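You operate a simulated robot arm through the tools that you are given. There is no shell and no other tool. Be economical: measure what you need, move in short steps, check, and stop when the job is done.

Carry out the task below with a simulated two-armed robot. There is one attempt and no reset: what you move stays moved.

Task
Put the blue brush on the white table away on the care bench. Put the box marked "nets" from the white table on the green pack there and the box that says "sent" on the flat carton there. Take the yellow cone and leave it in the blue tote. Fetch the clips tin and set it in the yellow tub. Take the lid off the grease tin and lay it down on the white table. Put the purple brush from the table three on the yellow block on the white table. Close the drawer three. Do these in any order. Set down upright: box, clips tin.

Only the result counts: the job must be done as asked and must still hold three seconds after the hand-in. Knocking over, shifting, dropping, spilling or breaking anything else fails it. Lids that push on must go on centred and level and be pressed home; caps that screw on are set level and turned clockwise until they are tight.

Robot
Two 7-joint arms with fingered hands on one trunk, on a base that drives. Base frame: it is fixed to the floor where the robot stands at the start and does not move with it; the origin is under the middle of the robot, x ahead of it, y to its left, z up; the surface under the hand at the start is at about z = 800. Lengths are in mm, angles in degrees, forces in N, time in s.
The left shoulder is at the start at [99, 128, 1086], the right one opposite. Places, roughly: blue brush (13x5x5 cm) [800, -100, 800]; blue tote (26x19x17 cm) [1000, -300, 800]; care bench [900, -7000, 900]; clips tin [1250, -250, 750]; drawer three [1000, 1400, 600]; flat carton [750, -500, 750]; grease tin [1500, -250, 750]; green box, nets box, pink box [500, 250, 750]; green pack (17x13x3 cm) [1000, 0, 800]; purple brush (13x5x5 cm) [200, 1500, 800]; yellow block (12x12x2 cm) [2400, -600, 800]; yellow cone (7x7x6 cm) [900, 200, 800]; yellow tub [1250, -500, 750]. Payload 5 kg a hand.
Tool frame (each hand has its own): the origin (TCP) lies between the finger pads and is the grasp point; the fingertips stand 37 mm ahead of it; z points along the fingers, y is the line along which they close. The gripper opens to 124 mm. The gripper's body begins 43 mm behind the TCP. The gripper is a hand of 3 fingers: y runs from the thumb to the fingers, the wrist lies at [-21, -116, -203] in the tool frame, and closing takes about 1.5 s.
Orientation is that of the tool frame in the base frame, as [roll, pitch, yaw] about the fixed x, y, z axes, in that order (R = Rz(yaw) Ry(pitch) Rx(roll)). With the fingers straight down and the wrist toward the robot, the tool's x, y and z point along [0, 1, 0], [1, 0, 0] and [0, 0, -1] of the base frame.

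Tools
- The arms move only by the tool nudge_tool. It takes "left_targets", "right_targets" or both (then of equal length, played together; a hand with none holds still); each is a list of rows, each an object of numbers (a shift or turn left out is 0, a gripper value left out holds the last): "rx", "ry", "rz": the turn, a rotation vector about the base's x, y, z in degrees; "dx", "dy", "dz": the shift along the base's x, y, z in cm. In form: [{"rx": .., "ry": .., "rz": .., "dx": .., "dy": .., "dz": ..}, ...]. A call has 1 to 10 rows; each row shifts and turns the commanded pose from where the row before left it. "left_fingers" and "right_fingers" are, for a hand that has rows, the finger opening in cm, from 0 to 12.4, set as the call begins (left out, the last holds). Each row takes 0.2 s and may step no farther than 50 mm and 8.6 degrees from the row before; otherwise, or with a gripper value out of range, the whole call is refused. Where a pose cannot be reached the arm comes as near as it can. A force on the tool above 40 N (or 10 N above the force at the start of the call, whichever is more), or a blocked arm, ends the call early, and 0.2 s more pass. Each finger travels about 45 mm/s and halts on what it meets, pressing with about 24 N; the grip force reading is that of the motor and also rises with nothing between the fingers. The clock runs only during rows and for 0.2 s after the last one: add rows that do not move to give the fingers time. The reply holds the time, the measured pose of the TCP, the force on the tool along the base axes, the opening and the grip force, in the units named above and with some noise, with the torque about the TCP (base axes, N m) and any sound that the robot's microphone picked up.
- Cameras (640 x 400 px; columns grow to the right, rows downward): "scene" is now at [267.1, 2.8, 1254.2]; the picture's right is [0.03, -1.00, 0.00], its down [-0.50, -0.02, -0.87] and it looks along [0.87, 0.03, -0.50] (base axes); focal length 214 px, centre (320, 200). "left" rides on the left gripper at [-72, -104, -154] in its tool frame; the picture's right is [-0.83, -0.26, 0.49], its down [0.51, -0.72, 0.47] and it looks along [0.23, 0.64, 0.73] (tool axes); focal length 243 px, centre (320, 200). "right" rides on the right gripper at [72, -104, -153] in its tool frame; the picture's right is [-0.83, 0.26, -0.49], its down [-0.51, -0.72, 0.47] and it looks along [-0.23, 0.64, 0.73] (tool axes); focal length 243 px, centre (320, 200). There is no depth. A picture from a camera that has moved, and an enlarged one, comes with that camera's place and axes in the base frame and with its lens.
- snapshot(camera): a new picture of that camera. The clock stands still meanwhile.
- move_column(by): slides the trunk up (or, below 0, down) by that many mm; the arms and the scene camera ride with it, the base frame stays. It gives what a move gives, with no picture.
- base_move(legs): drives the robot by 1 to 6 legs, each [ahead, left, turn to the left] in mm, mm and degrees, along the robot's own axes; the way and the turn of a leg run together, so that a leg with both is an arc; at most 1500 mm and 180 degrees a leg. The arms and the cameras ride along, it lands a little off, and it stops where it bumps. It gives what a move gives.
- finger_targets(index, middle, thumb_bend, thumb_turn, hand): sets how far each is bent, from 0 (flat) to 100 (curled in); at 30 the hand is open as for a grip, at 70 the pads meet at the TCP. One left out holds its place. A second passes; each finger stops where it meets its share of the squeeze, and holds until it gets a number again. A gripper value or a shape takes the hand back. It gives what a move gives, with no picture; readings hold the bend of each and the force on the fingers (four entries, about 0 where the hand has none), thumb and palm. thumb_turn goes from beside the hand (0) to across from the fingers (100), as for a grip.
- hand_shape(shape, hand): the hand has 3 fingers and takes this shape, open, in about a second: jaw (thumb against the fingers, like two jaws); tri (thumb and two fingers); tip (a fingertip pinch); poke (one finger out to press); point (the index stretched); flat (the hand flat); cup (the hand cupped); fist (a fist). The gripper value then closes the fingers along that shape, each until it touches; the sizes above hold for jaw. It gives what a move gives, with no picture.
- aim_head(pan, tilt): turns the head with the scene camera to pan (to the left, within 80 degrees either way) and tilt (down, from -29 to 69), counted from straight ahead of the robot. It gives what a move gives.
- zoom(camera, box): a new picture of the part [left, top, right, bottom] of that camera's present view, enlarged. The clock stands still meanwhile.
- job_done(): hands the job in; it is judged then, once.

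Go step by step. Nothing tells you exact positions but the pictures and the camera data: compare them with the known pose of the tool, close in by small moves and look again before you grip or let go. The budget is 207 turns and 190 pictures, counting those below and the enlarged ones. Unless the task says otherwise, let go and move clear before handing in.

The tools are called after "Emit:" by a JSON object that holds its "op" and its "data". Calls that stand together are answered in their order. nudge_tool: Moves the arms, as the interface text tells. Its arguments: {"type":"object","properties":{"left_targets":{"type":"array"},"left_fingers":{"type":"number"},"right_targets":{"type":"array"},"right_fingers":{"type":"number"}},"required":[]} The other tools are called the same way: move_column (by) slides the trunk up or down; hand_shape (shape, hand) gives the hand a shape; finger_targets (index, middle, thumb_bend, thumb_turn, hand) moves the fingers one by one; base_move (legs) drives the base; aim_head (pan, tilt) turns the head that bears the scene camera; snapshot (camera) takes a picture; zoom (camera, box) takes an enlarged picture of a part of a camera's view; job_done () hands the job in.

At the start:

```text
clock: 0.0
left_eef_pos: [809.4, 244.5, 1180.2]
left_ee_rot: [-179.9, 0.0, 89.9]
left_wrist_force: [0.1, -0.2, -0.3]
left_ft_torque: [-0.01, -0.04, -0.05]
left_gripper_width: 123.7
left_finger_force: 0.1
left_shape: jaw
left_bend: [30.0, 30.0, 30.0, 98.0]
left_finger forces: [0.1, 0.0, 0.0, 0.1, 0.0, 0.0]
right_eef_pos: [642.2, -398.5, 1192.4]
right_ee_rot: [180.0, 0.0, 90.0]
right_wrist_force: [-0.3, 0.3, -0.5]
right_ft_torque: [-0.01, 0.01, -0.02]
right_gripper_width: 123.5
right_finger_force: 0.0
right_shape: jaw
right_bend: [30.0, 30.0, 30.0, 98.0]
right_finger forces: [0.0, 0.0, 0.0, 0.0, 0.0, 0.0]
trunk travel left (down, up): [-275.0, 288.0]
robot x, y, heading: [-0.5, -0.9, 0.0]
head pan, tilt: [2.0, 30.0]
```

scene: 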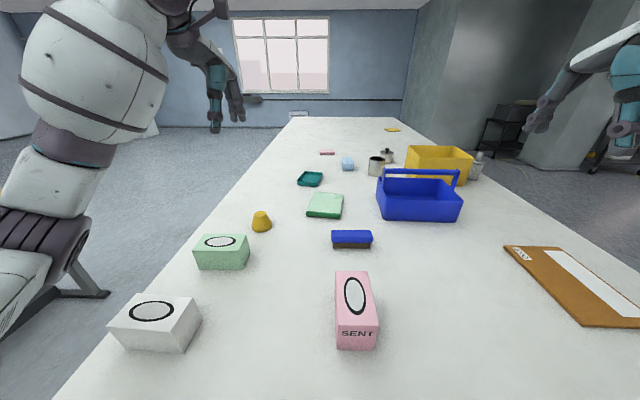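
right: 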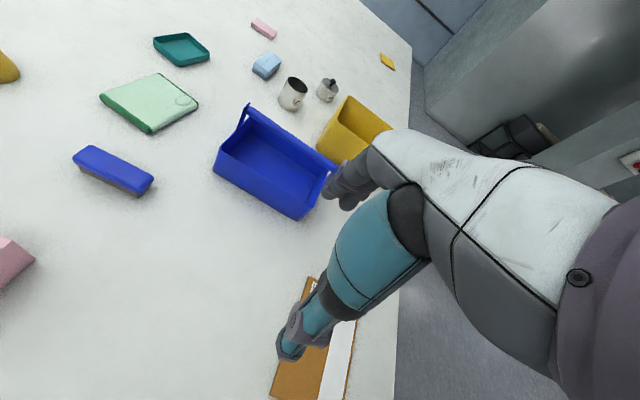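
left: 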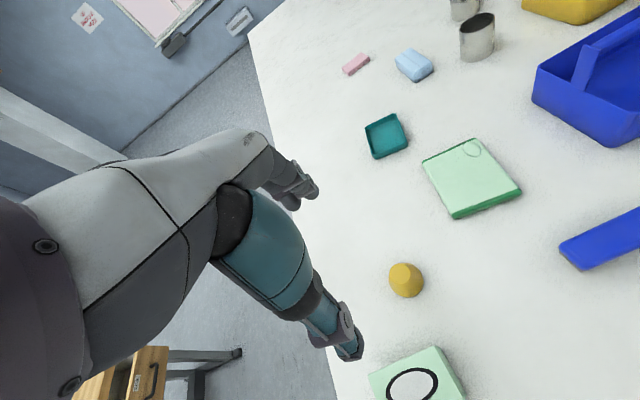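

I see the white table with three boxes close by, the cone, brush, tote, tub and the tins further out. First I look closer to read labels.

Emit:
{"op": "zoom", "data": {"camera": "scene", "box": [100, 200, 400, 380]}}

Emit:
{"op": "zoom", "data": {"camera": "scene", "box": [270, 110, 510, 260]}}

Emit:
{"op": "zoom", "data": {"camera": "scene", "box": [490, 230, 640, 340]}}

```text
2.13 times, centred on (250, 290) of scene
camera zoom: at [267.1, 2.8, 1254.2], right [0.03, -1.0, 0.0], down [-0.5, -0.02, -0.87], along [0.87, 0.03, -0.5], focal length 458 px, centre (469, 8)
```

zoom: 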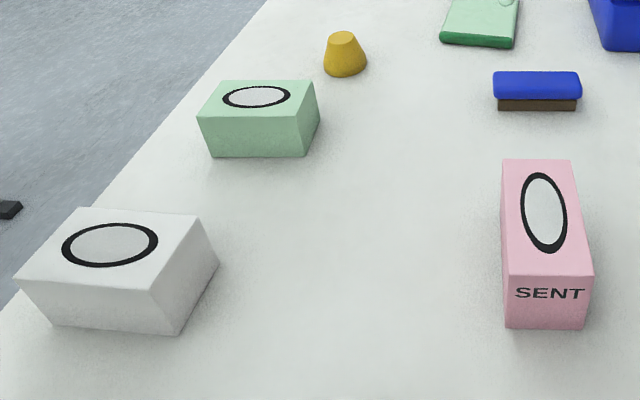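

```text
2.67 times, centred on (390, 185) of scene
camera zoom: at [267.1, 2.8, 1254.2], right [0.03, -1.0, 0.0], down [-0.5, -0.02, -0.87], along [0.87, 0.03, -0.5], focal length 572 px, centre (133, 240)
```

zoom: 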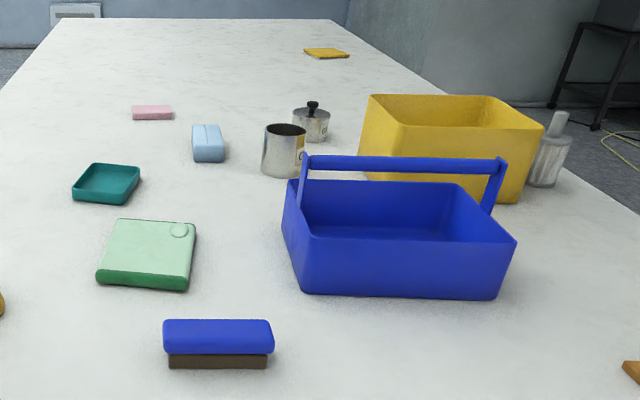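

```text
3.64 times, centred on (565, 285) of scene
camera zoom: at [267.1, 2.8, 1254.2], right [0.03, -1.0, 0.0], down [-0.5, -0.02, -0.87], along [0.87, 0.03, -0.5], focal length 780 px, centre (-571, -109)
```

zoom: 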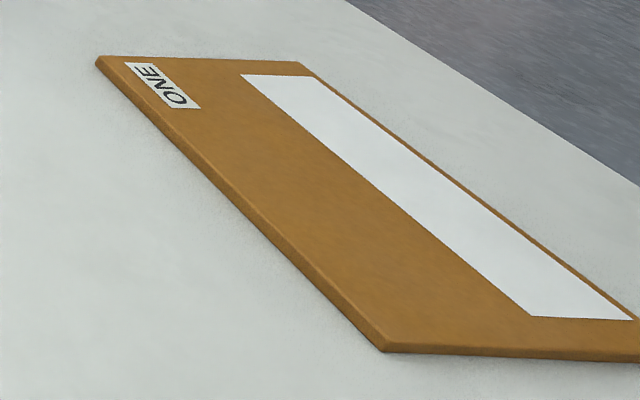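

The pink box says SENT; the white one should be NETS. I look down to see the near table edge, and to the sides for table three and the bench.

Emit:
{"op": "aim_head", "data": {"pan": 0, "tilt": 65}}

Emit:
{"op": "snapshot", "data": {"camera": "scene"}}

Emit:
{"op": "aim_head", "data": {"pan": 75, "tilt": 25}}

Emit:
{"op": "snapshot", "data": {"camera": "scene"}}

Emit:
{"op": "aim_head", "data": {"pan": -75, "tilt": 20}}

Emit:
{"op": "snapshot", "data": {"camera": "scene"}}

```text
clock: 1.0
left_eef_pos: [809.0, 246.2, 1179.2]
left_ee_rot: [-180.0, 0.0, 90.0]
left_wrist_force: [0.2, 0.3, 0.1]
left_ft_torque: [0.02, -0.02, -0.01]
left_gripper_width: 123.5
left_finger_force: 0.0
left_shape: jaw
left_bend: [30.0, 30.0, 30.0, 98.0]
left_finger forces: [0.1, 0.1, 0.0, 0.0, 0.0, 0.1]
right_eef_pos: [643.4, -398.5, 1192.0]
right_ee_rot: [-180.0, 0.0, 90.1]
right_wrist_force: [0.6, -0.2, -0.7]
right_ft_torque: [0.02, 0.01, 0.03]
right_gripper_width: 123.7
right_finger_force: 0.0
right_shape: jaw
right_bend: [30.0, 30.0, 30.0, 98.0]
right_finger forces: [0.0, 0.0, 0.0, 0.0, 0.1, 0.0]
trunk travel left (down, up): [-275.0, 288.0]
robot x, y, heading: [-1.8, -0.9, -0.2]
head pan, tilt: [0.0, 65.0]
```

```text
183 pictures are left
camera scene: at [237.5, -0.3, 1206.7], right [0.0, -1.0, 0.0], down [-0.91, 0.0, -0.42], along [0.42, 0.0, -0.91], focal length 214 px, centre (320, 200)
```

scene: 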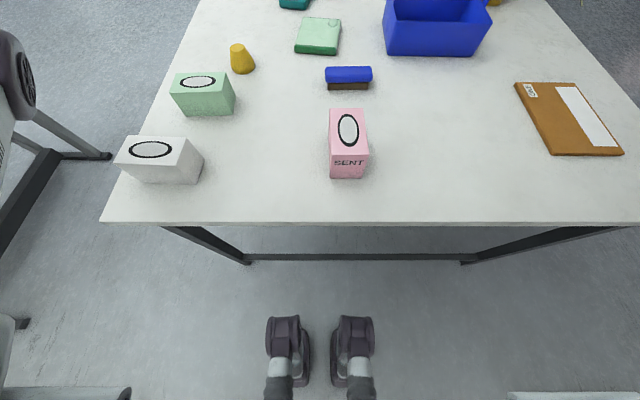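

```text
clock: 2.5
left_eef_pos: [808.9, 244.3, 1180.1]
left_ee_rot: [-180.0, 0.0, 90.0]
left_wrist_force: [-0.8, 0.3, 0.6]
left_ft_torque: [0.0, -0.02, 0.03]
left_gripper_width: 123.5
left_finger_force: 0.0
left_shape: jaw
left_bend: [30.0, 30.0, 30.0, 98.0]
left_finger forces: [0.0, 0.0, 0.1, 0.2, 0.0, 0.0]
right_eef_pos: [641.9, -398.3, 1193.0]
right_ee_rot: [180.0, 0.0, 90.0]
right_wrist_force: [-0.6, 0.3, -0.2]
right_ft_torque: [0.01, 0.0, 0.02]
right_gripper_width: 123.5
right_finger_force: 0.0
right_shape: jaw
right_bend: [30.0, 30.0, 30.0, 98.0]
right_finger forces: [0.0, 0.1, 0.0, 0.0, 0.0, 0.1]
trunk travel left (down, up): [-275.0, 288.0]
robot x, y, heading: [0.3, 1.0, 0.1]
head pan, tilt: [75.0, 25.0]
```

```text
182 pictures are left
camera scene: at [200.6, 88.7, 1262.3], right [0.97, -0.26, 0.0], down [-0.11, -0.41, -0.91], along [0.24, 0.88, -0.42], focal length 214 px, centre (320, 200)
```

scene: 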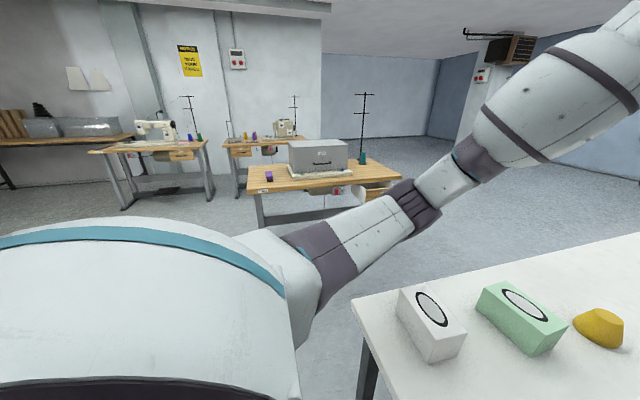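

```text
clock: 4.8
left_eef_pos: [809.4, 245.6, 1179.0]
left_ee_rot: [-180.0, 0.0, 90.0]
left_wrist_force: [0.3, 0.2, -0.4]
left_ft_torque: [0.01, 0.01, 0.01]
left_gripper_width: 123.6
left_finger_force: 0.1
left_shape: jaw
left_bend: [30.0, 30.0, 30.0, 98.0]
left_finger forces: [0.1, 0.0, 0.1, 0.0, 0.1, 0.0]
right_eef_pos: [644.0, -398.7, 1193.1]
right_ee_rot: [179.9, 0.0, 90.0]
right_wrist_force: [-0.3, 0.1, -0.3]
right_ft_torque: [0.02, -0.01, -0.01]
right_gripper_width: 123.5
right_finger_force: 0.0
right_shape: jaw
right_bend: [30.0, 30.0, 30.0, 98.0]
right_finger forces: [0.1, 0.1, 0.1, 0.0, 0.0, 0.1]
trunk travel left (down, up): [-275.0, 288.0]
robot x, y, heading: [-0.6, -0.3, 0.0]
head pan, tilt: [-75.0, 20.0]
```

```text
181 pictures are left
camera scene: at [200.9, -90.2, 1270.4], right [-0.97, -0.26, 0.0], down [-0.09, 0.33, -0.94], along [0.24, -0.91, -0.34], focal length 214 px, centre (320, 200)
```

scene: 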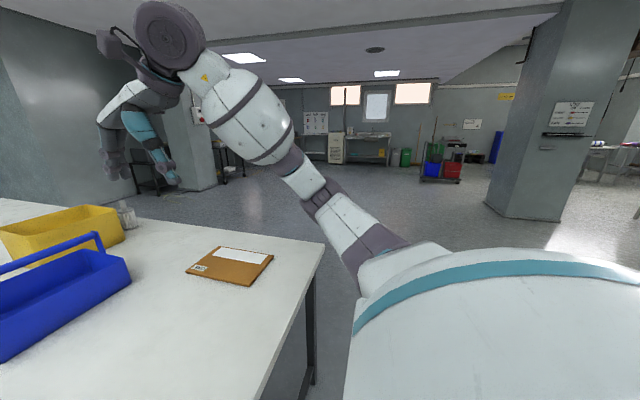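

The table's near edge is at about x=385, boxes at x≈480–610. I back off and shift left so both boxes fall in comfortable reach, and look ahead again.

Emit:
{"op": "base_move", "data": {"legs": [[-160, 180, 0]]}}

Emit:
{"op": "aim_head", "data": {"pan": 0, "tilt": 45}}

Emit:
{"op": "snapshot", "data": {"camera": "scene"}}

Emit:
{"op": "snapshot", "data": {"camera": "left"}}

Emit:
{"op": "snapshot", "data": {"camera": "right"}}

```text
clock: 7.0
left_eef_pos: [649.7, 423.0, 1179.9]
left_ee_rot: [180.0, -0.1, 90.0]
left_wrist_force: [0.2, 0.4, -0.6]
left_ft_torque: [-0.01, 0.0, 0.01]
left_gripper_width: 123.5
left_finger_force: 0.1
left_shape: jaw
left_bend: [30.0, 30.0, 30.0, 98.0]
left_finger forces: [0.1, 0.0, 0.1, 0.0, 0.1, 0.0]
right_eef_pos: [482.5, -218.8, 1193.1]
right_ee_rot: [180.0, 0.0, 89.9]
right_wrist_force: [-0.1, -0.5, 0.8]
right_ft_torque: [0.03, 0.0, -0.02]
right_gripper_width: 123.7
right_finger_force: 0.0
right_shape: jaw
right_bend: [30.0, 30.0, 30.0, 98.0]
right_finger forces: [0.0, 0.0, 0.0, 0.0, 0.0, 0.0]
trunk travel left (down, up): [-275.0, 288.0]
robot x, y, heading: [-162.9, 179.5, -0.2]
head pan, tilt: [-75.0, 20.0]
```

```text
clock: 8.5
left_eef_pos: [650.1, 423.5, 1179.1]
left_ee_rot: [180.0, 0.0, 90.0]
left_wrist_force: [-0.6, 0.2, 0.6]
left_ft_torque: [-0.03, 0.0, 0.02]
left_gripper_width: 123.7
left_finger_force: 0.1
left_shape: jaw
left_bend: [30.0, 30.0, 30.0, 98.0]
left_finger forces: [0.1, 0.0, 0.1, 0.0, 0.0, 0.0]
right_eef_pos: [483.0, -217.9, 1192.9]
right_ee_rot: [180.0, -0.1, 90.0]
right_wrist_force: [0.2, 0.2, 0.3]
right_ft_torque: [0.01, 0.02, 0.02]
right_gripper_width: 123.5
right_finger_force: 0.1
right_shape: jaw
right_bend: [30.0, 30.0, 30.0, 98.0]
right_finger forces: [0.0, 0.0, 0.0, 0.1, 0.0, 0.0]
trunk travel left (down, up): [-275.0, 288.0]
robot x, y, heading: [-157.0, 179.4, -0.1]
head pan, tilt: [0.0, 45.0]
```

```text
180 pictures are left
camera scene: at [98.2, 179.1, 1231.7], right [0.0, -1.0, 0.0], down [-0.71, 0.0, -0.71], along [0.71, 0.0, -0.71], focal length 214 px, centre (320, 200)
```

scene: 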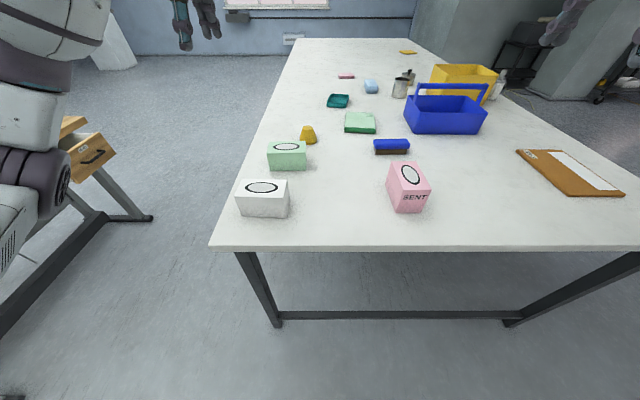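

```text
179 pictures are left
camera left: at [545.2, 350.7, 1332.1], right [-0.26, -0.83, -0.49], down [-0.72, 0.51, -0.47], along [0.64, 0.23, -0.73], focal length 243 px, centre (320, 200)
```

left: 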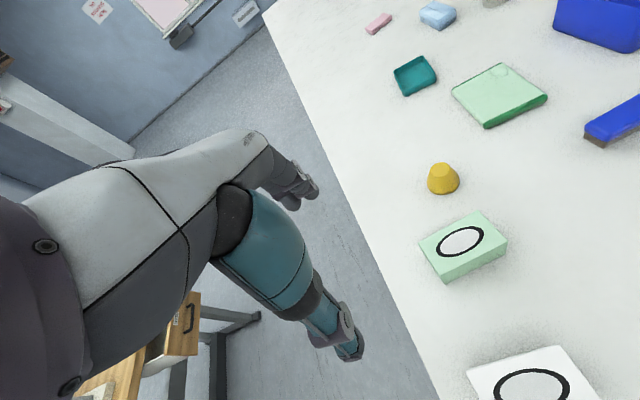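

```text
178 pictures are left
camera right: at [378.6, -146.3, 1346.3], right [0.26, -0.83, 0.49], down [-0.72, -0.51, -0.47], along [0.64, -0.23, -0.73], focal length 243 px, centre (320, 200)
```

right: 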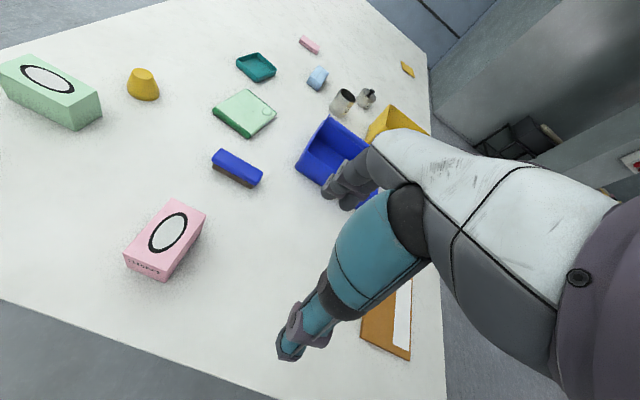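

I triangulate the boxes with enlarged views from two cameras.

Emit:
{"op": "zoom", "data": {"camera": "scene", "box": [220, 120, 460, 270]}}

Emit:
{"op": "zoom", "data": {"camera": "right", "box": [0, 40, 320, 300]}}

```text
2.67 times, centred on (340, 195) of scene
camera zoom: at [98.2, 179.1, 1231.7], right [0.0, -1.0, 0.0], down [-0.71, 0.0, -0.71], along [0.71, 0.0, -0.71], focal length 572 px, centre (267, 213)
```

zoom: 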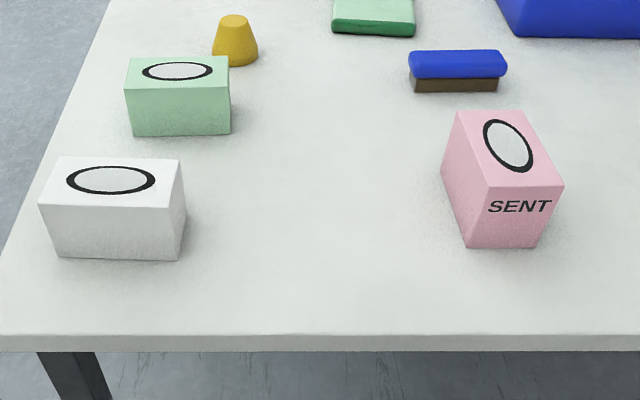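

```text
1.54 times, centred on (160, 170) of right
camera zoom: at [378.6, -146.3, 1346.3], right [0.26, -0.83, 0.49], down [-0.72, -0.51, -0.47], along [0.64, -0.23, -0.73], focal length 373 px, centre (566, 246)
```

zoom: 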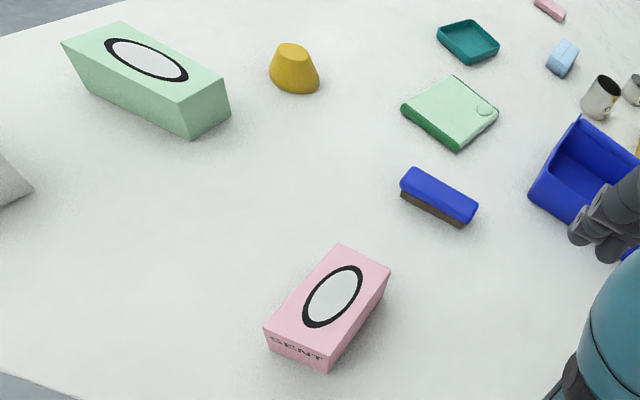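

Pink box top centre ≈ (537,-54,886), white box top ≈ (496,323,877), table ≈ 800. I move both hands above: left over white, right turned 93° over pink.

Emit:
{"op": "nudge_tool", "data": {"left_targets": [{"dx": -1.9, "dy": -1.25, "dz": -2.9}, {"dx": -1.9, "dy": -1.25, "dz": -2.9}, {"dx": -1.9, "dy": -1.25, "dz": -2.9}, {"dx": -1.9, "dy": -1.25, "dz": -2.9}, {"dx": -1.9, "dy": -1.25, "dz": -2.9}, {"dx": -1.9, "dy": -1.25, "dz": -2.9}, {"dx": -1.9, "dy": -1.25, "dz": -2.9}, {"dx": -2.1, "dy": -1.25, "dz": -2.6}, {}, {}], "right_targets": [{"rz": 8.5, "dx": 0.5, "dy": 1.6, "dz": -1}, {"rz": 8.5, "dx": 0.5, "dy": 1.6, "dz": -1}, {"rz": 8.5, "dx": 0.5, "dy": 1.6, "dz": -1}, {"rz": 8.5, "dx": 0.5, "dy": 1.6, "dz": -1}, {"rz": 8.5, "dx": 0.5, "dy": 1.6, "dz": -1}, {"rz": 8.5, "dx": 0.5, "dy": 1.6, "dz": -1}, {"rz": 8.5, "dx": 0.5, "dy": 1.6, "dz": -1}, {"rz": 8.5, "dx": 0.5, "dy": 1.6, "dz": -1}, {"rz": 8.5, "dx": 0.5, "dy": 1.6, "dz": -1}, {"rz": 8.5, "dx": 0.5, "dy": 1.6, "dz": -1}]}}

Emit:
{"op": "snapshot", "data": {"camera": "left"}}

Emit:
{"op": "snapshot", "data": {"camera": "right"}}

Emit:
{"op": "snapshot", "data": {"camera": "scene"}}

```text
clock: 10.7
left_eef_pos: [495.7, 323.5, 951.1]
left_ee_rot: [-180.0, 0.1, 90.0]
left_wrist_force: [-0.2, -0.8, -0.3]
left_ft_torque: [0.02, -0.01, 0.0]
left_gripper_width: 124.1
left_finger_force: 0.1
left_shape: jaw
left_bend: [30.0, 30.0, 30.0, 98.0]
left_finger forces: [0.0, 0.0, 0.0, 0.1, 0.0, 0.0]
right_eef_pos: [492.5, -125.0, 1153.6]
right_ee_rot: [174.9, -4.7, 130.1]
right_wrist_force: [-0.3, -0.7, 0.7]
right_ft_torque: [0.03, -0.01, 0.01]
right_gripper_width: 124.1
right_finger_force: 0.0
right_shape: jaw
right_bend: [30.0, 30.0, 30.0, 97.0]
right_finger forces: [0.0, 0.0, 0.0, 0.1, 0.0, 0.1]
right hand out of reach, approached as far as the arm can: row 5, 6, 7, 8, 9, 10
trunk travel left (down, up): [-275.0, 288.0]
robot x, y, heading: [-159.9, 180.9, 0.1]
head pan, tilt: [0.0, 45.0]
```

```text
175 pictures are left
camera left: at [390.4, 251.0, 1103.3], right [-0.26, -0.83, -0.49], down [-0.72, 0.51, -0.47], along [0.64, 0.23, -0.73], focal length 243 px, centre (320, 200)
```

left: 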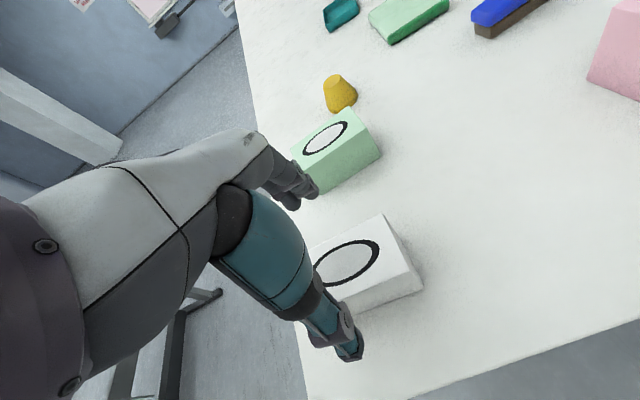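

```text
174 pictures are left
camera right: at [362.7, -154.8, 1302.6], right [0.73, -0.53, 0.44], down [-0.22, -0.79, -0.57], along [0.65, 0.32, -0.69], focal length 243 px, centre (320, 200)
```

right: 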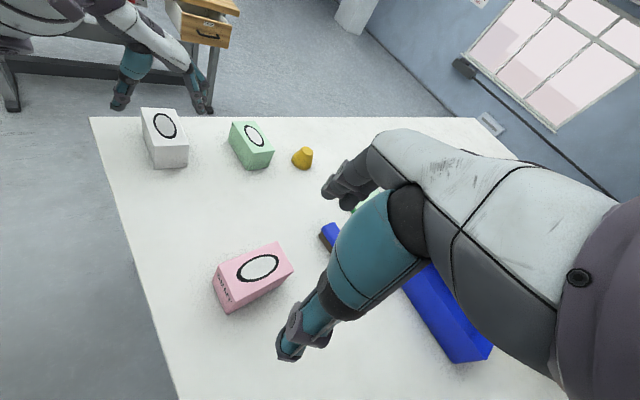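

```text
173 pictures are left
camera scene: at [97.3, 179.0, 1231.9], right [0.0, -1.0, 0.0], down [-0.71, 0.0, -0.71], along [0.71, 0.0, -0.71], focal length 214 px, centre (320, 200)
```

scene: 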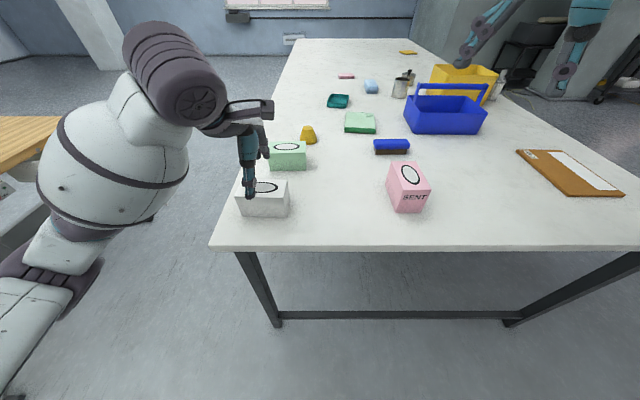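

Left hand is over the white box. The right wrist can't turn that far here, so I'll deal with pink later with the base turned. I lower the left hand onto the white box and bring the right arm back up.

Emit:
{"op": "nudge_tool", "data": {"left_targets": [{"dz": -2}, {"dz": -2}, {"dz": -2}, {"dz": -2}, {"dz": -1.9}, {}], "right_targets": [{"rz": -8, "dx": 1, "dy": -3}, {"rz": -8, "dx": 1, "dy": -3}, {"rz": -8, "dx": 1, "dy": -3}, {"rz": -8, "dx": 1, "dy": -3}, {"rz": -8, "dx": 1, "dy": -3}, {}]}}

Emit:
{"op": "snapshot", "data": {"camera": "left"}}

Emit:
{"op": "zoom", "data": {"camera": "scene", "box": [180, 100, 340, 230]}}

```text
clock: 12.1
left_eef_pos: [495.0, 323.9, 850.9]
left_ee_rot: [-180.0, 0.1, 90.0]
left_wrist_force: [0.1, -0.4, -0.8]
left_ft_torque: [-0.05, -0.02, 0.02]
left_gripper_width: 123.6
left_finger_force: 0.0
left_shape: jaw
left_bend: [30.0, 30.0, 30.0, 98.0]
left_finger forces: [0.1, 0.0, 0.0, 0.0, 0.1, 0.2]
right_eef_pos: [542.0, -275.8, 1153.5]
right_ee_rot: [175.0, -4.7, 90.0]
right_wrist_force: [0.0, 0.4, -0.3]
right_ft_torque: [0.02, -0.02, -0.01]
right_gripper_width: 123.9
right_finger_force: 0.2
right_shape: jaw
right_bend: [30.0, 30.0, 30.0, 97.0]
right_finger forces: [0.1, 0.1, 0.0, 0.0, 0.0, 0.0]
trunk travel left (down, up): [-275.0, 288.0]
robot x, y, heading: [-159.9, 179.2, -0.1]
head pan, tilt: [0.0, 45.0]
```

```text
172 pictures are left
camera left: at [390.9, 250.5, 1004.2], right [-0.26, -0.83, -0.49], down [-0.72, 0.51, -0.47], along [0.64, 0.23, -0.73], focal length 243 px, centre (320, 200)
```

left: 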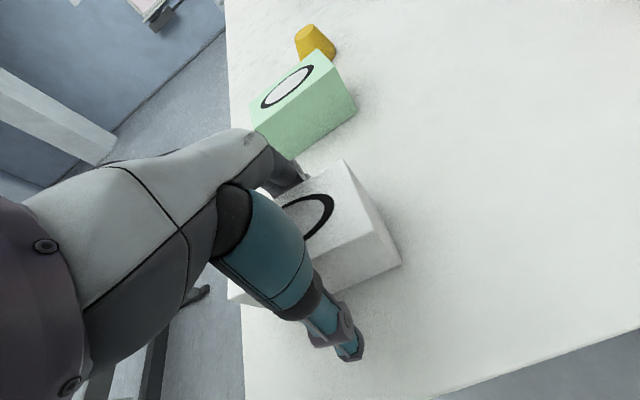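

```text
3.08 times, centred on (260, 165) of scene
camera zoom: at [98.2, 179.3, 1231.7], right [0.0, -1.0, 0.0], down [-0.71, 0.0, -0.71], along [0.71, 0.0, -0.71], focal length 660 px, centre (505, 308)
```

zoom: 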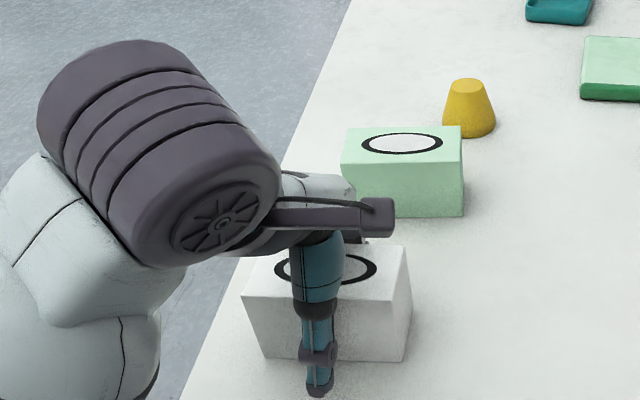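

Thumb and fingers straddle the white box. I close.

Emit:
{"op": "nudge_tool", "data": {"left_fingers": 4, "left_targets": [{}, {}, {}, {}, {}, {}, {}, {}]}}

Emit:
{"op": "nudge_tool", "data": {"left_targets": [{"dz": 0.5}, {"dz": 0.5}, {"dz": 1}, {"dz": 2}, {"dz": 4}, {"dz": 4}, {"dz": 4}, {"dz": 5}, {"dz": 5}, {"dz": 5}]}}

Emit:
{"op": "snapshot", "data": {"camera": "left"}}

Emit:
{"op": "snapshot", "data": {"camera": "scene"}}

```text
clock: 13.9
left_eef_pos: [495.9, 323.3, 851.6]
left_ee_rot: [180.0, 0.0, 90.0]
left_wrist_force: [0.4, -0.7, -0.5]
left_ft_torque: [0.01, -0.01, -0.03]
left_gripper_width: 62.2
left_finger_force: 24.2
left_shape: jaw
left_bend: [74.0, 45.0, 69.0, 100.0]
left_finger forces: [14.0, 7.6, 0.0, 0.1, 21.6, 0.0]
right_eef_pos: [542.0, -277.4, 1153.4]
right_ee_rot: [175.0, -4.7, 90.1]
right_wrist_force: [-0.2, 0.3, -0.5]
right_ft_torque: [0.0, 0.0, 0.01]
right_gripper_width: 124.1
right_finger_force: 0.0
right_shape: jaw
right_bend: [30.0, 30.0, 30.0, 97.0]
right_finger forces: [0.0, 0.1, 0.0, 0.1, 0.0, 0.0]
trunk travel left (down, up): [-275.0, 288.0]
robot x, y, heading: [-162.1, 180.2, 0.2]
head pan, tilt: [0.0, 45.0]
```

```text
clock: 16.1
left_eef_pos: [494.6, 324.1, 1162.7]
left_ee_rot: [-180.0, 0.0, 90.0]
left_wrist_force: [0.6, -0.4, -1.3]
left_ft_torque: [0.03, 0.02, 0.0]
left_gripper_width: 62.1
left_finger_force: 23.6
left_shape: jaw
left_bend: [74.0, 45.0, 69.0, 100.0]
left_finger forces: [14.1, 7.6, 0.0, 0.0, 21.7, 0.0]
right_eef_pos: [541.3, -276.4, 1155.4]
right_ee_rot: [174.9, -4.7, 90.0]
right_wrist_force: [0.1, 0.0, -0.1]
right_ft_torque: [-0.01, -0.05, -0.02]
right_gripper_width: 123.9
right_finger_force: 0.0
right_shape: jaw
right_bend: [30.0, 30.0, 30.0, 97.0]
right_finger forces: [0.1, 0.0, 0.1, 0.0, 0.0, 0.0]
trunk travel left (down, up): [-275.0, 288.0]
robot x, y, heading: [-161.9, 180.1, -0.2]
head pan, tilt: [0.0, 45.0]
```

```text
170 pictures are left
camera left: at [389.5, 250.7, 1315.1], right [-0.26, -0.83, -0.49], down [-0.72, 0.51, -0.47], along [0.64, 0.23, -0.73], focal length 243 px, centre (320, 200)
```

left: 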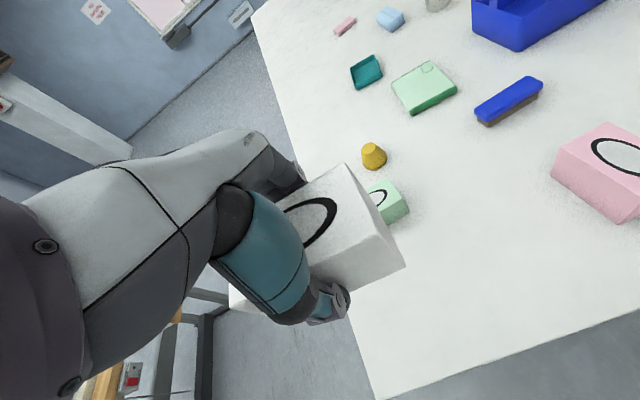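

```text
169 pictures are left
camera scene: at [97.0, 178.5, 1232.0], right [0.0, -1.0, 0.0], down [-0.71, 0.0, -0.71], along [0.71, 0.0, -0.71], focal length 214 px, centre (320, 200)
```

scene: 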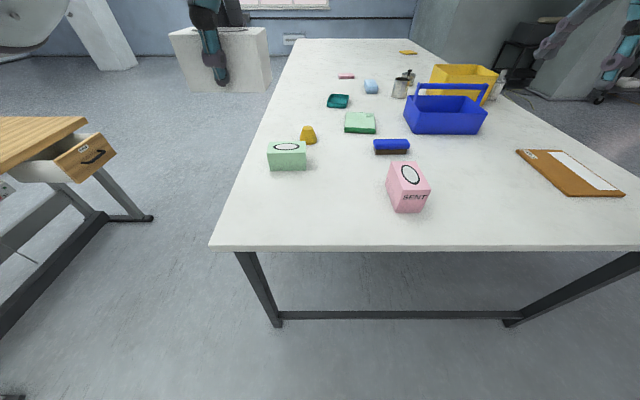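

White box is held. I drive forward and right toward the pack (stay clear of the table bar) and look again.

Emit:
{"op": "base_move", "data": {"legs": [[280, -240, 0]]}}

Emit:
{"op": "snapshot", "data": {"camera": "scene"}}

Emit:
{"op": "snapshot", "data": {"camera": "left"}}

Emit:
{"op": "snapshot", "data": {"camera": "right"}}

```text
clock: 18.8
left_eef_pos: [777.1, 85.5, 1161.2]
left_ee_rot: [180.0, 0.0, 89.9]
left_wrist_force: [0.5, 0.8, -0.5]
left_ft_torque: [-0.01, -0.01, 0.03]
left_gripper_width: 62.3
left_finger_force: 24.2
left_shape: jaw
left_bend: [74.0, 45.0, 69.0, 100.0]
left_finger forces: [14.0, 7.6, 0.0, 0.1, 21.6, 0.1]
right_eef_pos: [822.8, -514.5, 1153.7]
right_ee_rot: [174.9, -4.6, 89.9]
right_wrist_force: [-0.3, -0.2, -0.2]
right_ft_torque: [-0.01, 0.02, -0.01]
right_gripper_width: 123.7
right_finger_force: 0.1
right_shape: jaw
right_bend: [30.0, 30.0, 30.0, 97.0]
right_finger forces: [0.0, 0.0, 0.0, 0.1, 0.0, 0.0]
trunk travel left (down, up): [-275.0, 288.0]
robot x, y, heading: [122.7, -57.1, -0.0]
head pan, tilt: [0.0, 45.0]
```

```text
168 pictures are left
camera scene: at [379.0, -59.4, 1231.8], right [0.0, -1.0, 0.0], down [-0.71, 0.0, -0.71], along [0.71, 0.0, -0.71], focal length 214 px, centre (320, 200)
```

scene: 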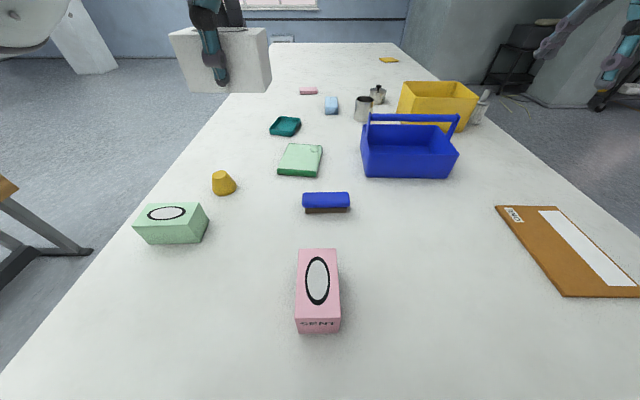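

```text
167 pictures are left
camera left: at [671.8, 12.8, 1314.4], right [-0.26, -0.83, -0.49], down [-0.72, 0.51, -0.47], along [0.64, 0.23, -0.73], focal length 243 px, centre (320, 200)
```

left: 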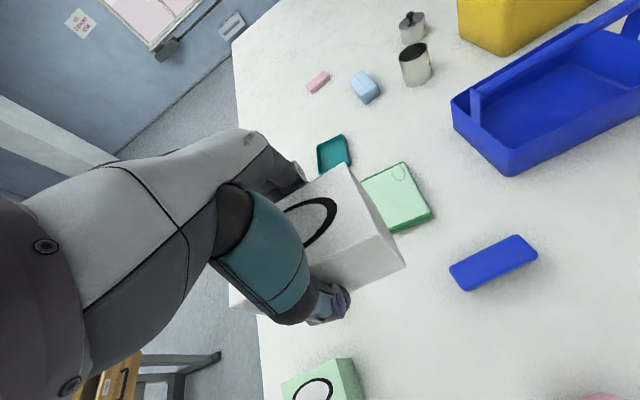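

```text
166 pictures are left
camera right: at [705.3, -453.5, 1303.5], right [0.22, -0.87, 0.44], down [-0.68, -0.46, -0.57], along [0.7, -0.18, -0.69], focal length 243 px, centre (320, 200)
```

right: 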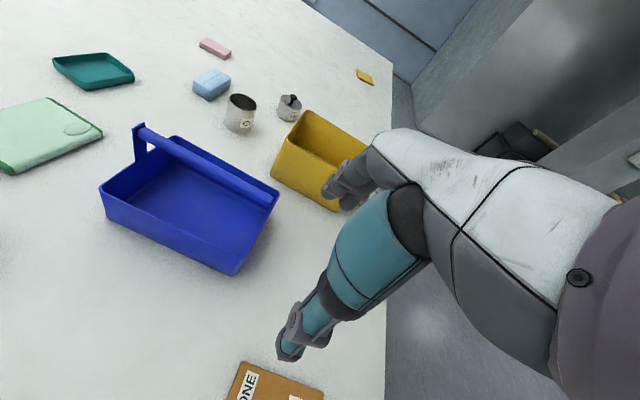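

The pack's top is about centred at (978,4), turned about -4.5°. I bring the white box over it and partway down.

Emit:
{"op": "nudge_tool", "data": {"left_targets": [{"dx": 3.96, "dy": -1.64, "rz": -0.9}, {"dx": 3.96, "dy": -1.64, "rz": -0.9}, {"dx": 3.96, "dy": -1.64, "rz": -0.9}, {"dx": 3.96, "dy": -1.64, "rz": -0.9}, {"dx": 3.96, "dy": -1.64, "rz": -0.9}, {"dz": -5}, {"dz": -5}, {"dz": -5}, {"dz": -5}, {"dz": -3}]}}

Emit:
{"op": "snapshot", "data": {"camera": "left"}}

Emit:
{"op": "snapshot", "data": {"camera": "scene"}}

Emit:
{"op": "snapshot", "data": {"camera": "right"}}

```text
clock: 21.2
left_eef_pos: [977.4, 8.3, 989.0]
left_ee_rot: [175.6, -0.8, 85.9]
left_wrist_force: [-0.5, 0.4, -1.8]
left_ft_torque: [0.02, 0.01, 0.01]
left_gripper_width: 61.9
left_finger_force: 23.9
left_shape: jaw
left_bend: [74.0, 45.0, 69.0, 100.0]
left_finger forces: [14.0, 7.8, 0.1, 0.1, 22.0, 0.1]
right_eef_pos: [813.9, -520.1, 1156.9]
right_ee_rot: [174.4, -5.0, 90.1]
right_wrist_force: [0.1, -0.3, -0.3]
right_ft_torque: [0.01, 0.05, 0.0]
right_gripper_width: 123.9
right_finger_force: 0.0
right_shape: jaw
right_bend: [30.0, 30.0, 30.0, 97.0]
right_finger forces: [0.0, 0.1, 0.1, 0.0, 0.0, 0.0]
trunk travel left (down, up): [-275.0, 288.0]
robot x, y, heading: [125.2, -55.6, -0.1]
head pan, tilt: [0.0, 45.0]
stopped in row 10 (left hand): the arm was blocked; the commanded pose is now the measured one
```

```text
165 pictures are left
camera left: at [857.0, -58.5, 1132.0], right [-0.28, -0.81, -0.52], down [-0.65, 0.56, -0.52], along [0.71, 0.19, -0.68], focal length 243 px, centre (320, 200)
```

left: 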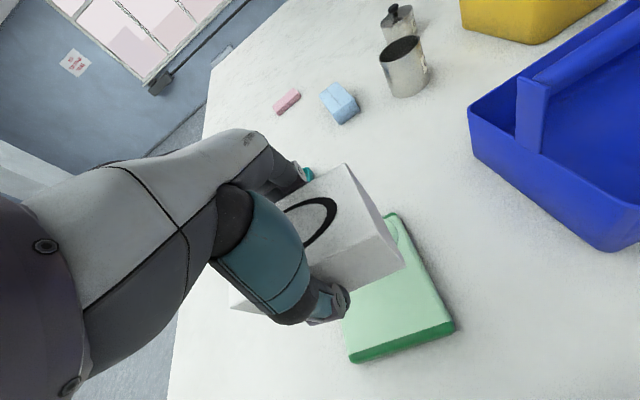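

```text
164 pictures are left
camera scene: at [370.3, -65.5, 1233.1], right [0.0, -1.0, -0.01], down [-0.7, 0.01, -0.71], along [0.71, 0.0, -0.7], focal length 214 px, centre (320, 200)
```

scene: 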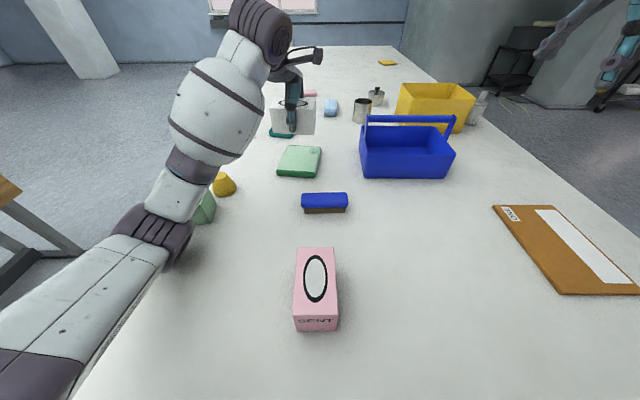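

```text
163 pictures are left
camera right: at [695.6, -460.2, 1305.2], right [0.21, -0.87, 0.44], down [-0.67, -0.46, -0.58], along [0.71, -0.17, -0.68], focal length 243 px, centre (320, 200)
```

right: 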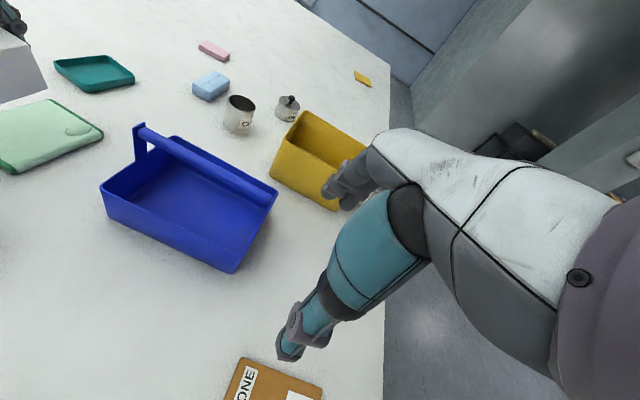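

The left arm was blocked, apparently the low elbow near the table or green box. I raise the hand back and check the green box.

Emit:
{"op": "nudge_tool", "data": {"left_targets": [{"dz": 3}, {"dz": 4}, {"dz": 5}, {"dz": 5}]}}

Emit:
{"op": "snapshot", "data": {"camera": "scene"}}

```text
clock: 22.2
left_eef_pos: [984.8, 13.0, 1139.6]
left_ee_rot: [177.1, -0.3, 85.7]
left_wrist_force: [0.2, -0.8, -2.3]
left_ft_torque: [0.05, 0.01, 0.02]
left_gripper_width: 61.8
left_finger_force: 23.8
left_shape: jaw
left_bend: [74.0, 45.0, 69.0, 100.0]
left_finger forces: [14.1, 7.6, 0.1, 0.0, 21.8, 0.0]
right_eef_pos: [828.0, -514.2, 1153.6]
right_ee_rot: [175.0, -4.7, 90.1]
right_wrist_force: [0.2, -0.8, -0.7]
right_ft_torque: [0.05, 0.0, 0.03]
right_gripper_width: 124.2
right_finger_force: 0.0
right_shape: jaw
right_bend: [30.0, 30.0, 30.0, 97.0]
right_finger forces: [0.0, 0.0, 0.0, 0.0, 0.0, 0.1]
trunk travel left (down, up): [-275.0, 288.0]
robot x, y, heading: [125.9, -59.3, 0.1]
head pan, tilt: [0.0, 45.0]
```

```text
162 pictures are left
camera scene: at [383.6, -58.6, 1231.3], right [0.0, -1.0, 0.0], down [-0.71, 0.0, -0.71], along [0.71, 0.0, -0.71], focal length 214 px, centre (320, 200)
```

scene: 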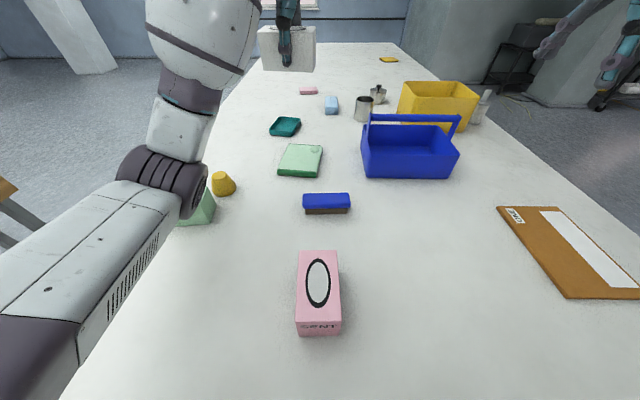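

I raise the trunk to lift the elbow and inspect the green box.

Emit:
{"op": "move_column", "data": {"by": 200}}

Emit:
{"op": "snapshot", "data": {"camera": "scene"}}

Emit:
{"op": "snapshot", "data": {"camera": "left"}}

```text
clock: 24.4
left_eef_pos: [986.4, 12.1, 1341.0]
left_ee_rot: [177.1, -0.4, 85.8]
left_wrist_force: [0.0, 0.1, -1.6]
left_ft_torque: [0.03, 0.03, 0.0]
left_gripper_width: 62.2
left_finger_force: 23.8
left_shape: jaw
left_bend: [74.0, 45.0, 69.0, 100.0]
left_finger forces: [13.9, 7.7, 0.0, 0.0, 21.8, 0.1]
right_eef_pos: [826.6, -512.0, 1352.8]
right_ee_rot: [175.0, -4.7, 89.9]
right_wrist_force: [0.3, -0.1, 0.3]
right_ft_torque: [0.03, 0.0, 0.0]
right_gripper_width: 123.7
right_finger_force: 0.1
right_shape: jaw
right_bend: [30.0, 30.0, 30.0, 97.0]
right_finger forces: [0.0, 0.1, 0.1, 0.1, 0.0, 0.0]
trunk travel left (down, up): [-475.0, 88.0]
robot x, y, heading: [125.2, -55.3, -0.1]
head pan, tilt: [0.0, 45.0]
```

```text
161 pictures are left
camera scene: at [321.3, -57.9, 1445.4], right [0.0, -1.0, 0.0], down [-0.71, 0.0, -0.71], along [0.71, 0.0, -0.71], focal length 214 px, centre (320, 200)
```

scene: 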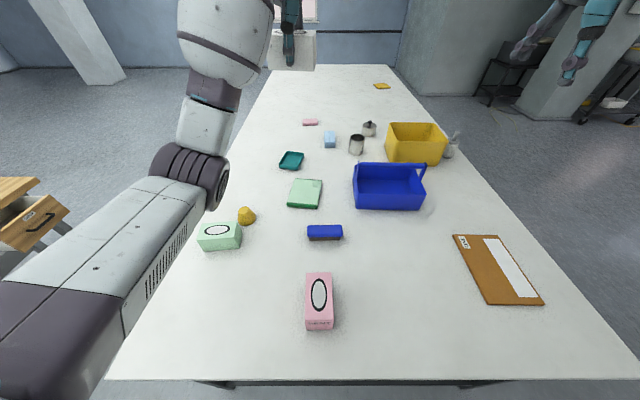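

```text
160 pictures are left
camera left: at [869.3, -53.2, 1486.6], right [-0.29, -0.81, -0.51], down [-0.66, 0.56, -0.5], along [0.69, 0.19, -0.7], focal length 243 px, centre (320, 200)
```

left: 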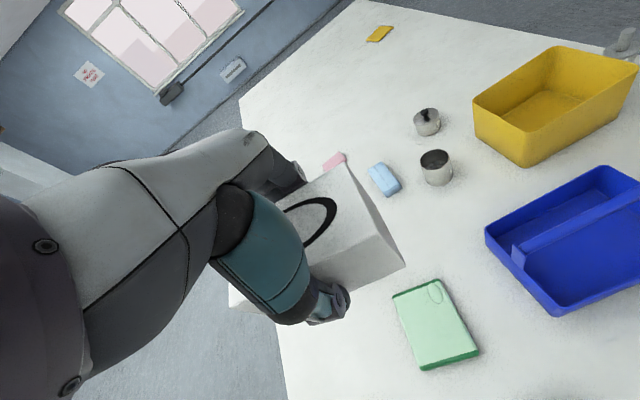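

The green box was pushed about 65 mm forward by the elbow; I'll put it back later using the earlier views as reference. Now with the trunk raised I lower the white box over the pack.

Emit:
{"op": "nudge_tool", "data": {"left_targets": [{"dx": -1.0, "dy": -0.9, "ry": 2.9, "dz": -2}, {"dz": -4.5}, {"dz": -4.5}, {"dz": -4.5}, {"dz": -4.5}, {"dz": -4}, {"dz": -4}]}}

Emit:
{"op": "snapshot", "data": {"camera": "scene"}}

Emit:
{"op": "snapshot", "data": {"camera": "left"}}

```text
clock: 26.0
left_eef_pos: [976.5, 3.7, 1059.7]
left_ee_rot: [179.8, 0.0, 86.0]
left_wrist_force: [0.5, 0.3, -0.7]
left_ft_torque: [-0.03, 0.03, 0.0]
left_gripper_width: 61.4
left_finger_force: 24.5
left_shape: jaw
left_bend: [74.0, 45.0, 69.0, 100.0]
left_finger forces: [14.0, 7.6, 0.0, 0.0, 21.6, 0.0]
right_eef_pos: [826.5, -513.7, 1354.3]
right_ee_rot: [175.0, -4.7, 89.9]
right_wrist_force: [-0.4, 0.5, -0.4]
right_ft_torque: [0.01, 0.03, 0.0]
right_gripper_width: 124.0
right_finger_force: 0.0
right_shape: jaw
right_bend: [30.0, 30.0, 30.0, 97.0]
right_finger forces: [0.0, 0.0, 0.1, 0.0, 0.0, 0.0]
trunk travel left (down, up): [-475.0, 88.0]
robot x, y, heading: [124.8, -59.6, -0.1]
head pan, tilt: [0.0, 45.0]
```

```text
159 pictures are left
camera scene: at [321.1, -57.6, 1445.6], right [0.0, -1.0, 0.0], down [-0.71, 0.0, -0.71], along [0.71, 0.0, -0.71], focal length 214 px, centre (320, 200)
```

scene: 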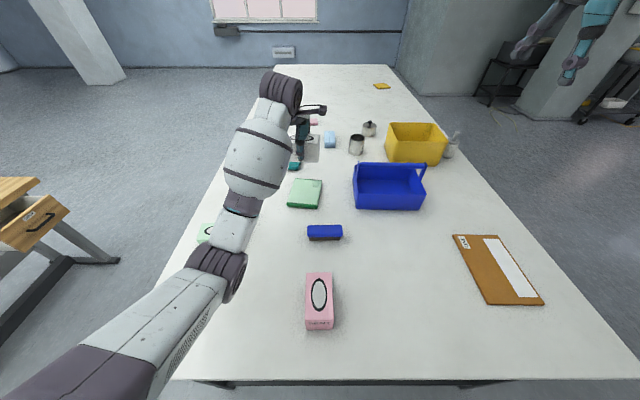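

```text
158 pictures are left
camera left: at [866.9, -62.5, 1212.5], right [-0.32, -0.81, -0.5], down [-0.68, 0.56, -0.47], along [0.66, 0.19, -0.73], focal length 243 px, centre (320, 200)
```

left: 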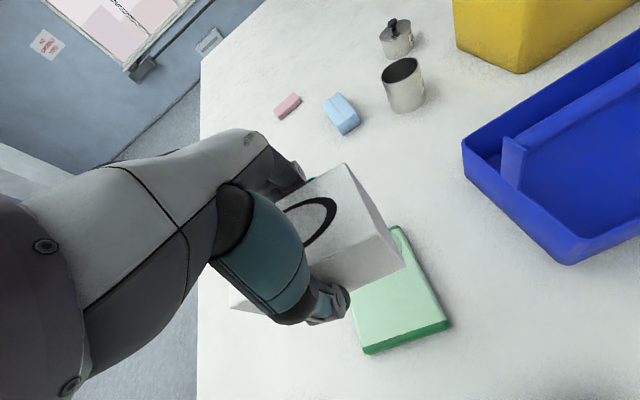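

Elbow now stays well above the table. Lowering on.

Emit:
{"op": "nudge_tool", "data": {"left_targets": [{"dz": -4}, {"dz": -4}, {"dz": -4}, {"dz": -3}]}}

Emit:
{"op": "snapshot", "data": {"camera": "scene"}}

Emit:
{"op": "snapshot", "data": {"camera": "left"}}

```text
clock: 27.0
left_eef_pos: [976.6, 2.9, 911.6]
left_ee_rot: [179.8, -0.1, 85.8]
left_wrist_force: [0.3, 0.5, -0.2]
left_ft_torque: [-0.01, 0.01, 0.02]
left_gripper_width: 61.9
left_finger_force: 23.8
left_shape: jaw
left_bend: [74.0, 45.0, 69.0, 100.0]
left_finger forces: [14.0, 7.6, 0.0, 0.0, 21.5, 0.1]
right_eef_pos: [825.8, -512.4, 1354.4]
right_ee_rot: [174.9, -4.7, 89.9]
right_wrist_force: [-0.7, 0.2, -0.6]
right_ft_torque: [0.02, 0.0, 0.01]
right_gripper_width: 124.0
right_finger_force: 0.1
right_shape: jaw
right_bend: [30.0, 30.0, 30.0, 97.0]
right_finger forces: [0.1, 0.0, 0.0, 0.0, 0.0, 0.0]
trunk travel left (down, up): [-475.0, 88.0]
robot x, y, heading: [126.3, -57.9, -0.3]
head pan, tilt: [0.0, 45.0]
```

```text
157 pictures are left
camera scene: at [321.1, -57.7, 1445.6], right [0.0, -1.0, 0.0], down [-0.71, 0.0, -0.71], along [0.71, 0.0, -0.71], focal length 214 px, centre (320, 200)
```

scene: 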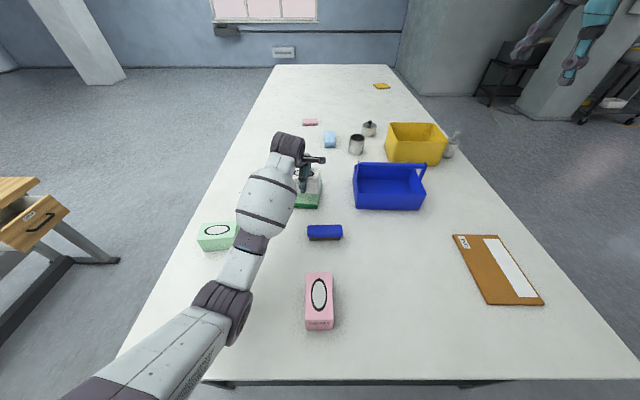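

```text
156 pictures are left
camera left: at [866.6, -62.3, 1063.6], right [-0.32, -0.81, -0.49], down [-0.68, 0.56, -0.47], along [0.66, 0.19, -0.73], focal length 243 px, centre (320, 200)
```

left: 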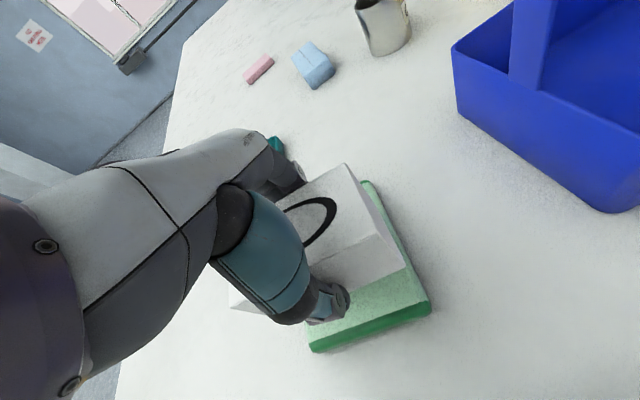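

Aligned. I lower slowly until contact.

Emit:
{"op": "nudge_tool", "data": {"left_targets": [{"dz": -0.8}, {"dz": -0.6}, {"dz": -0.5}, {"dz": -0.3}, {"dz": -0.3}, {"dz": -0.2}, {"dz": -0.2}]}}

Emit:
{"op": "snapshot", "data": {"camera": "left"}}

Emit:
{"op": "zoom", "data": {"camera": "scene", "box": [250, 120, 400, 220]}}

```text
clock: 28.6
left_eef_pos: [975.9, 5.0, 883.2]
left_ee_rot: [179.8, -0.2, 85.9]
left_wrist_force: [-0.3, 0.5, -1.3]
left_ft_torque: [0.01, 0.0, -0.01]
left_gripper_width: 61.7
left_finger_force: 24.1
left_shape: jaw
left_bend: [74.0, 45.0, 69.0, 100.0]
left_finger forces: [14.0, 7.6, 0.0, 0.0, 21.5, 0.1]
right_eef_pos: [826.8, -512.3, 1353.7]
right_ee_rot: [175.0, -4.6, 90.1]
right_wrist_force: [-0.3, -0.7, -0.4]
right_ft_torque: [0.01, -0.02, 0.03]
right_gripper_width: 123.9
right_finger_force: 0.0
right_shape: jaw
right_bend: [30.0, 30.0, 30.0, 97.0]
right_finger forces: [0.0, 0.0, 0.1, 0.1, 0.1, 0.0]
trunk travel left (down, up): [-475.0, 88.0]
robot x, y, heading: [126.8, -56.1, -0.2]
head pan, tilt: [0.0, 45.0]
```

```text
155 pictures are left
camera left: at [866.2, -62.2, 1034.9], right [-0.32, -0.81, -0.5], down [-0.68, 0.56, -0.47], along [0.66, 0.19, -0.73], focal length 243 px, centre (320, 200)
```

left: 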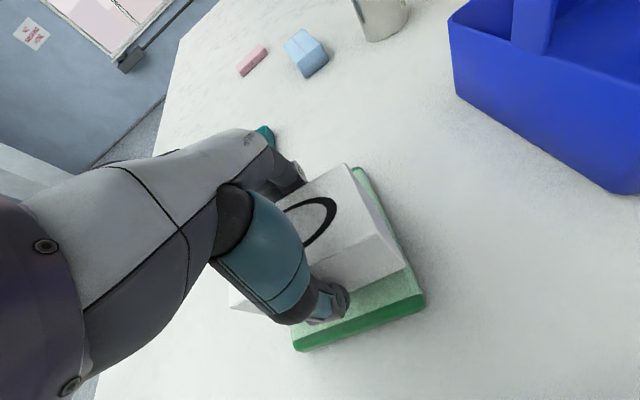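

```text
4.00 times, centred on (325, 170) of scene
camera zoom: at [320.7, -57.7, 1445.6], right [0.0, -1.0, 0.0], down [-0.71, 0.0, -0.71], along [0.71, 0.0, -0.71], focal length 858 px, centre (300, 320)
```

zoom: 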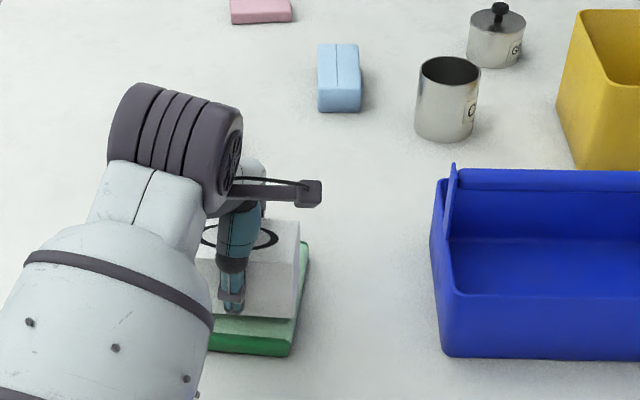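

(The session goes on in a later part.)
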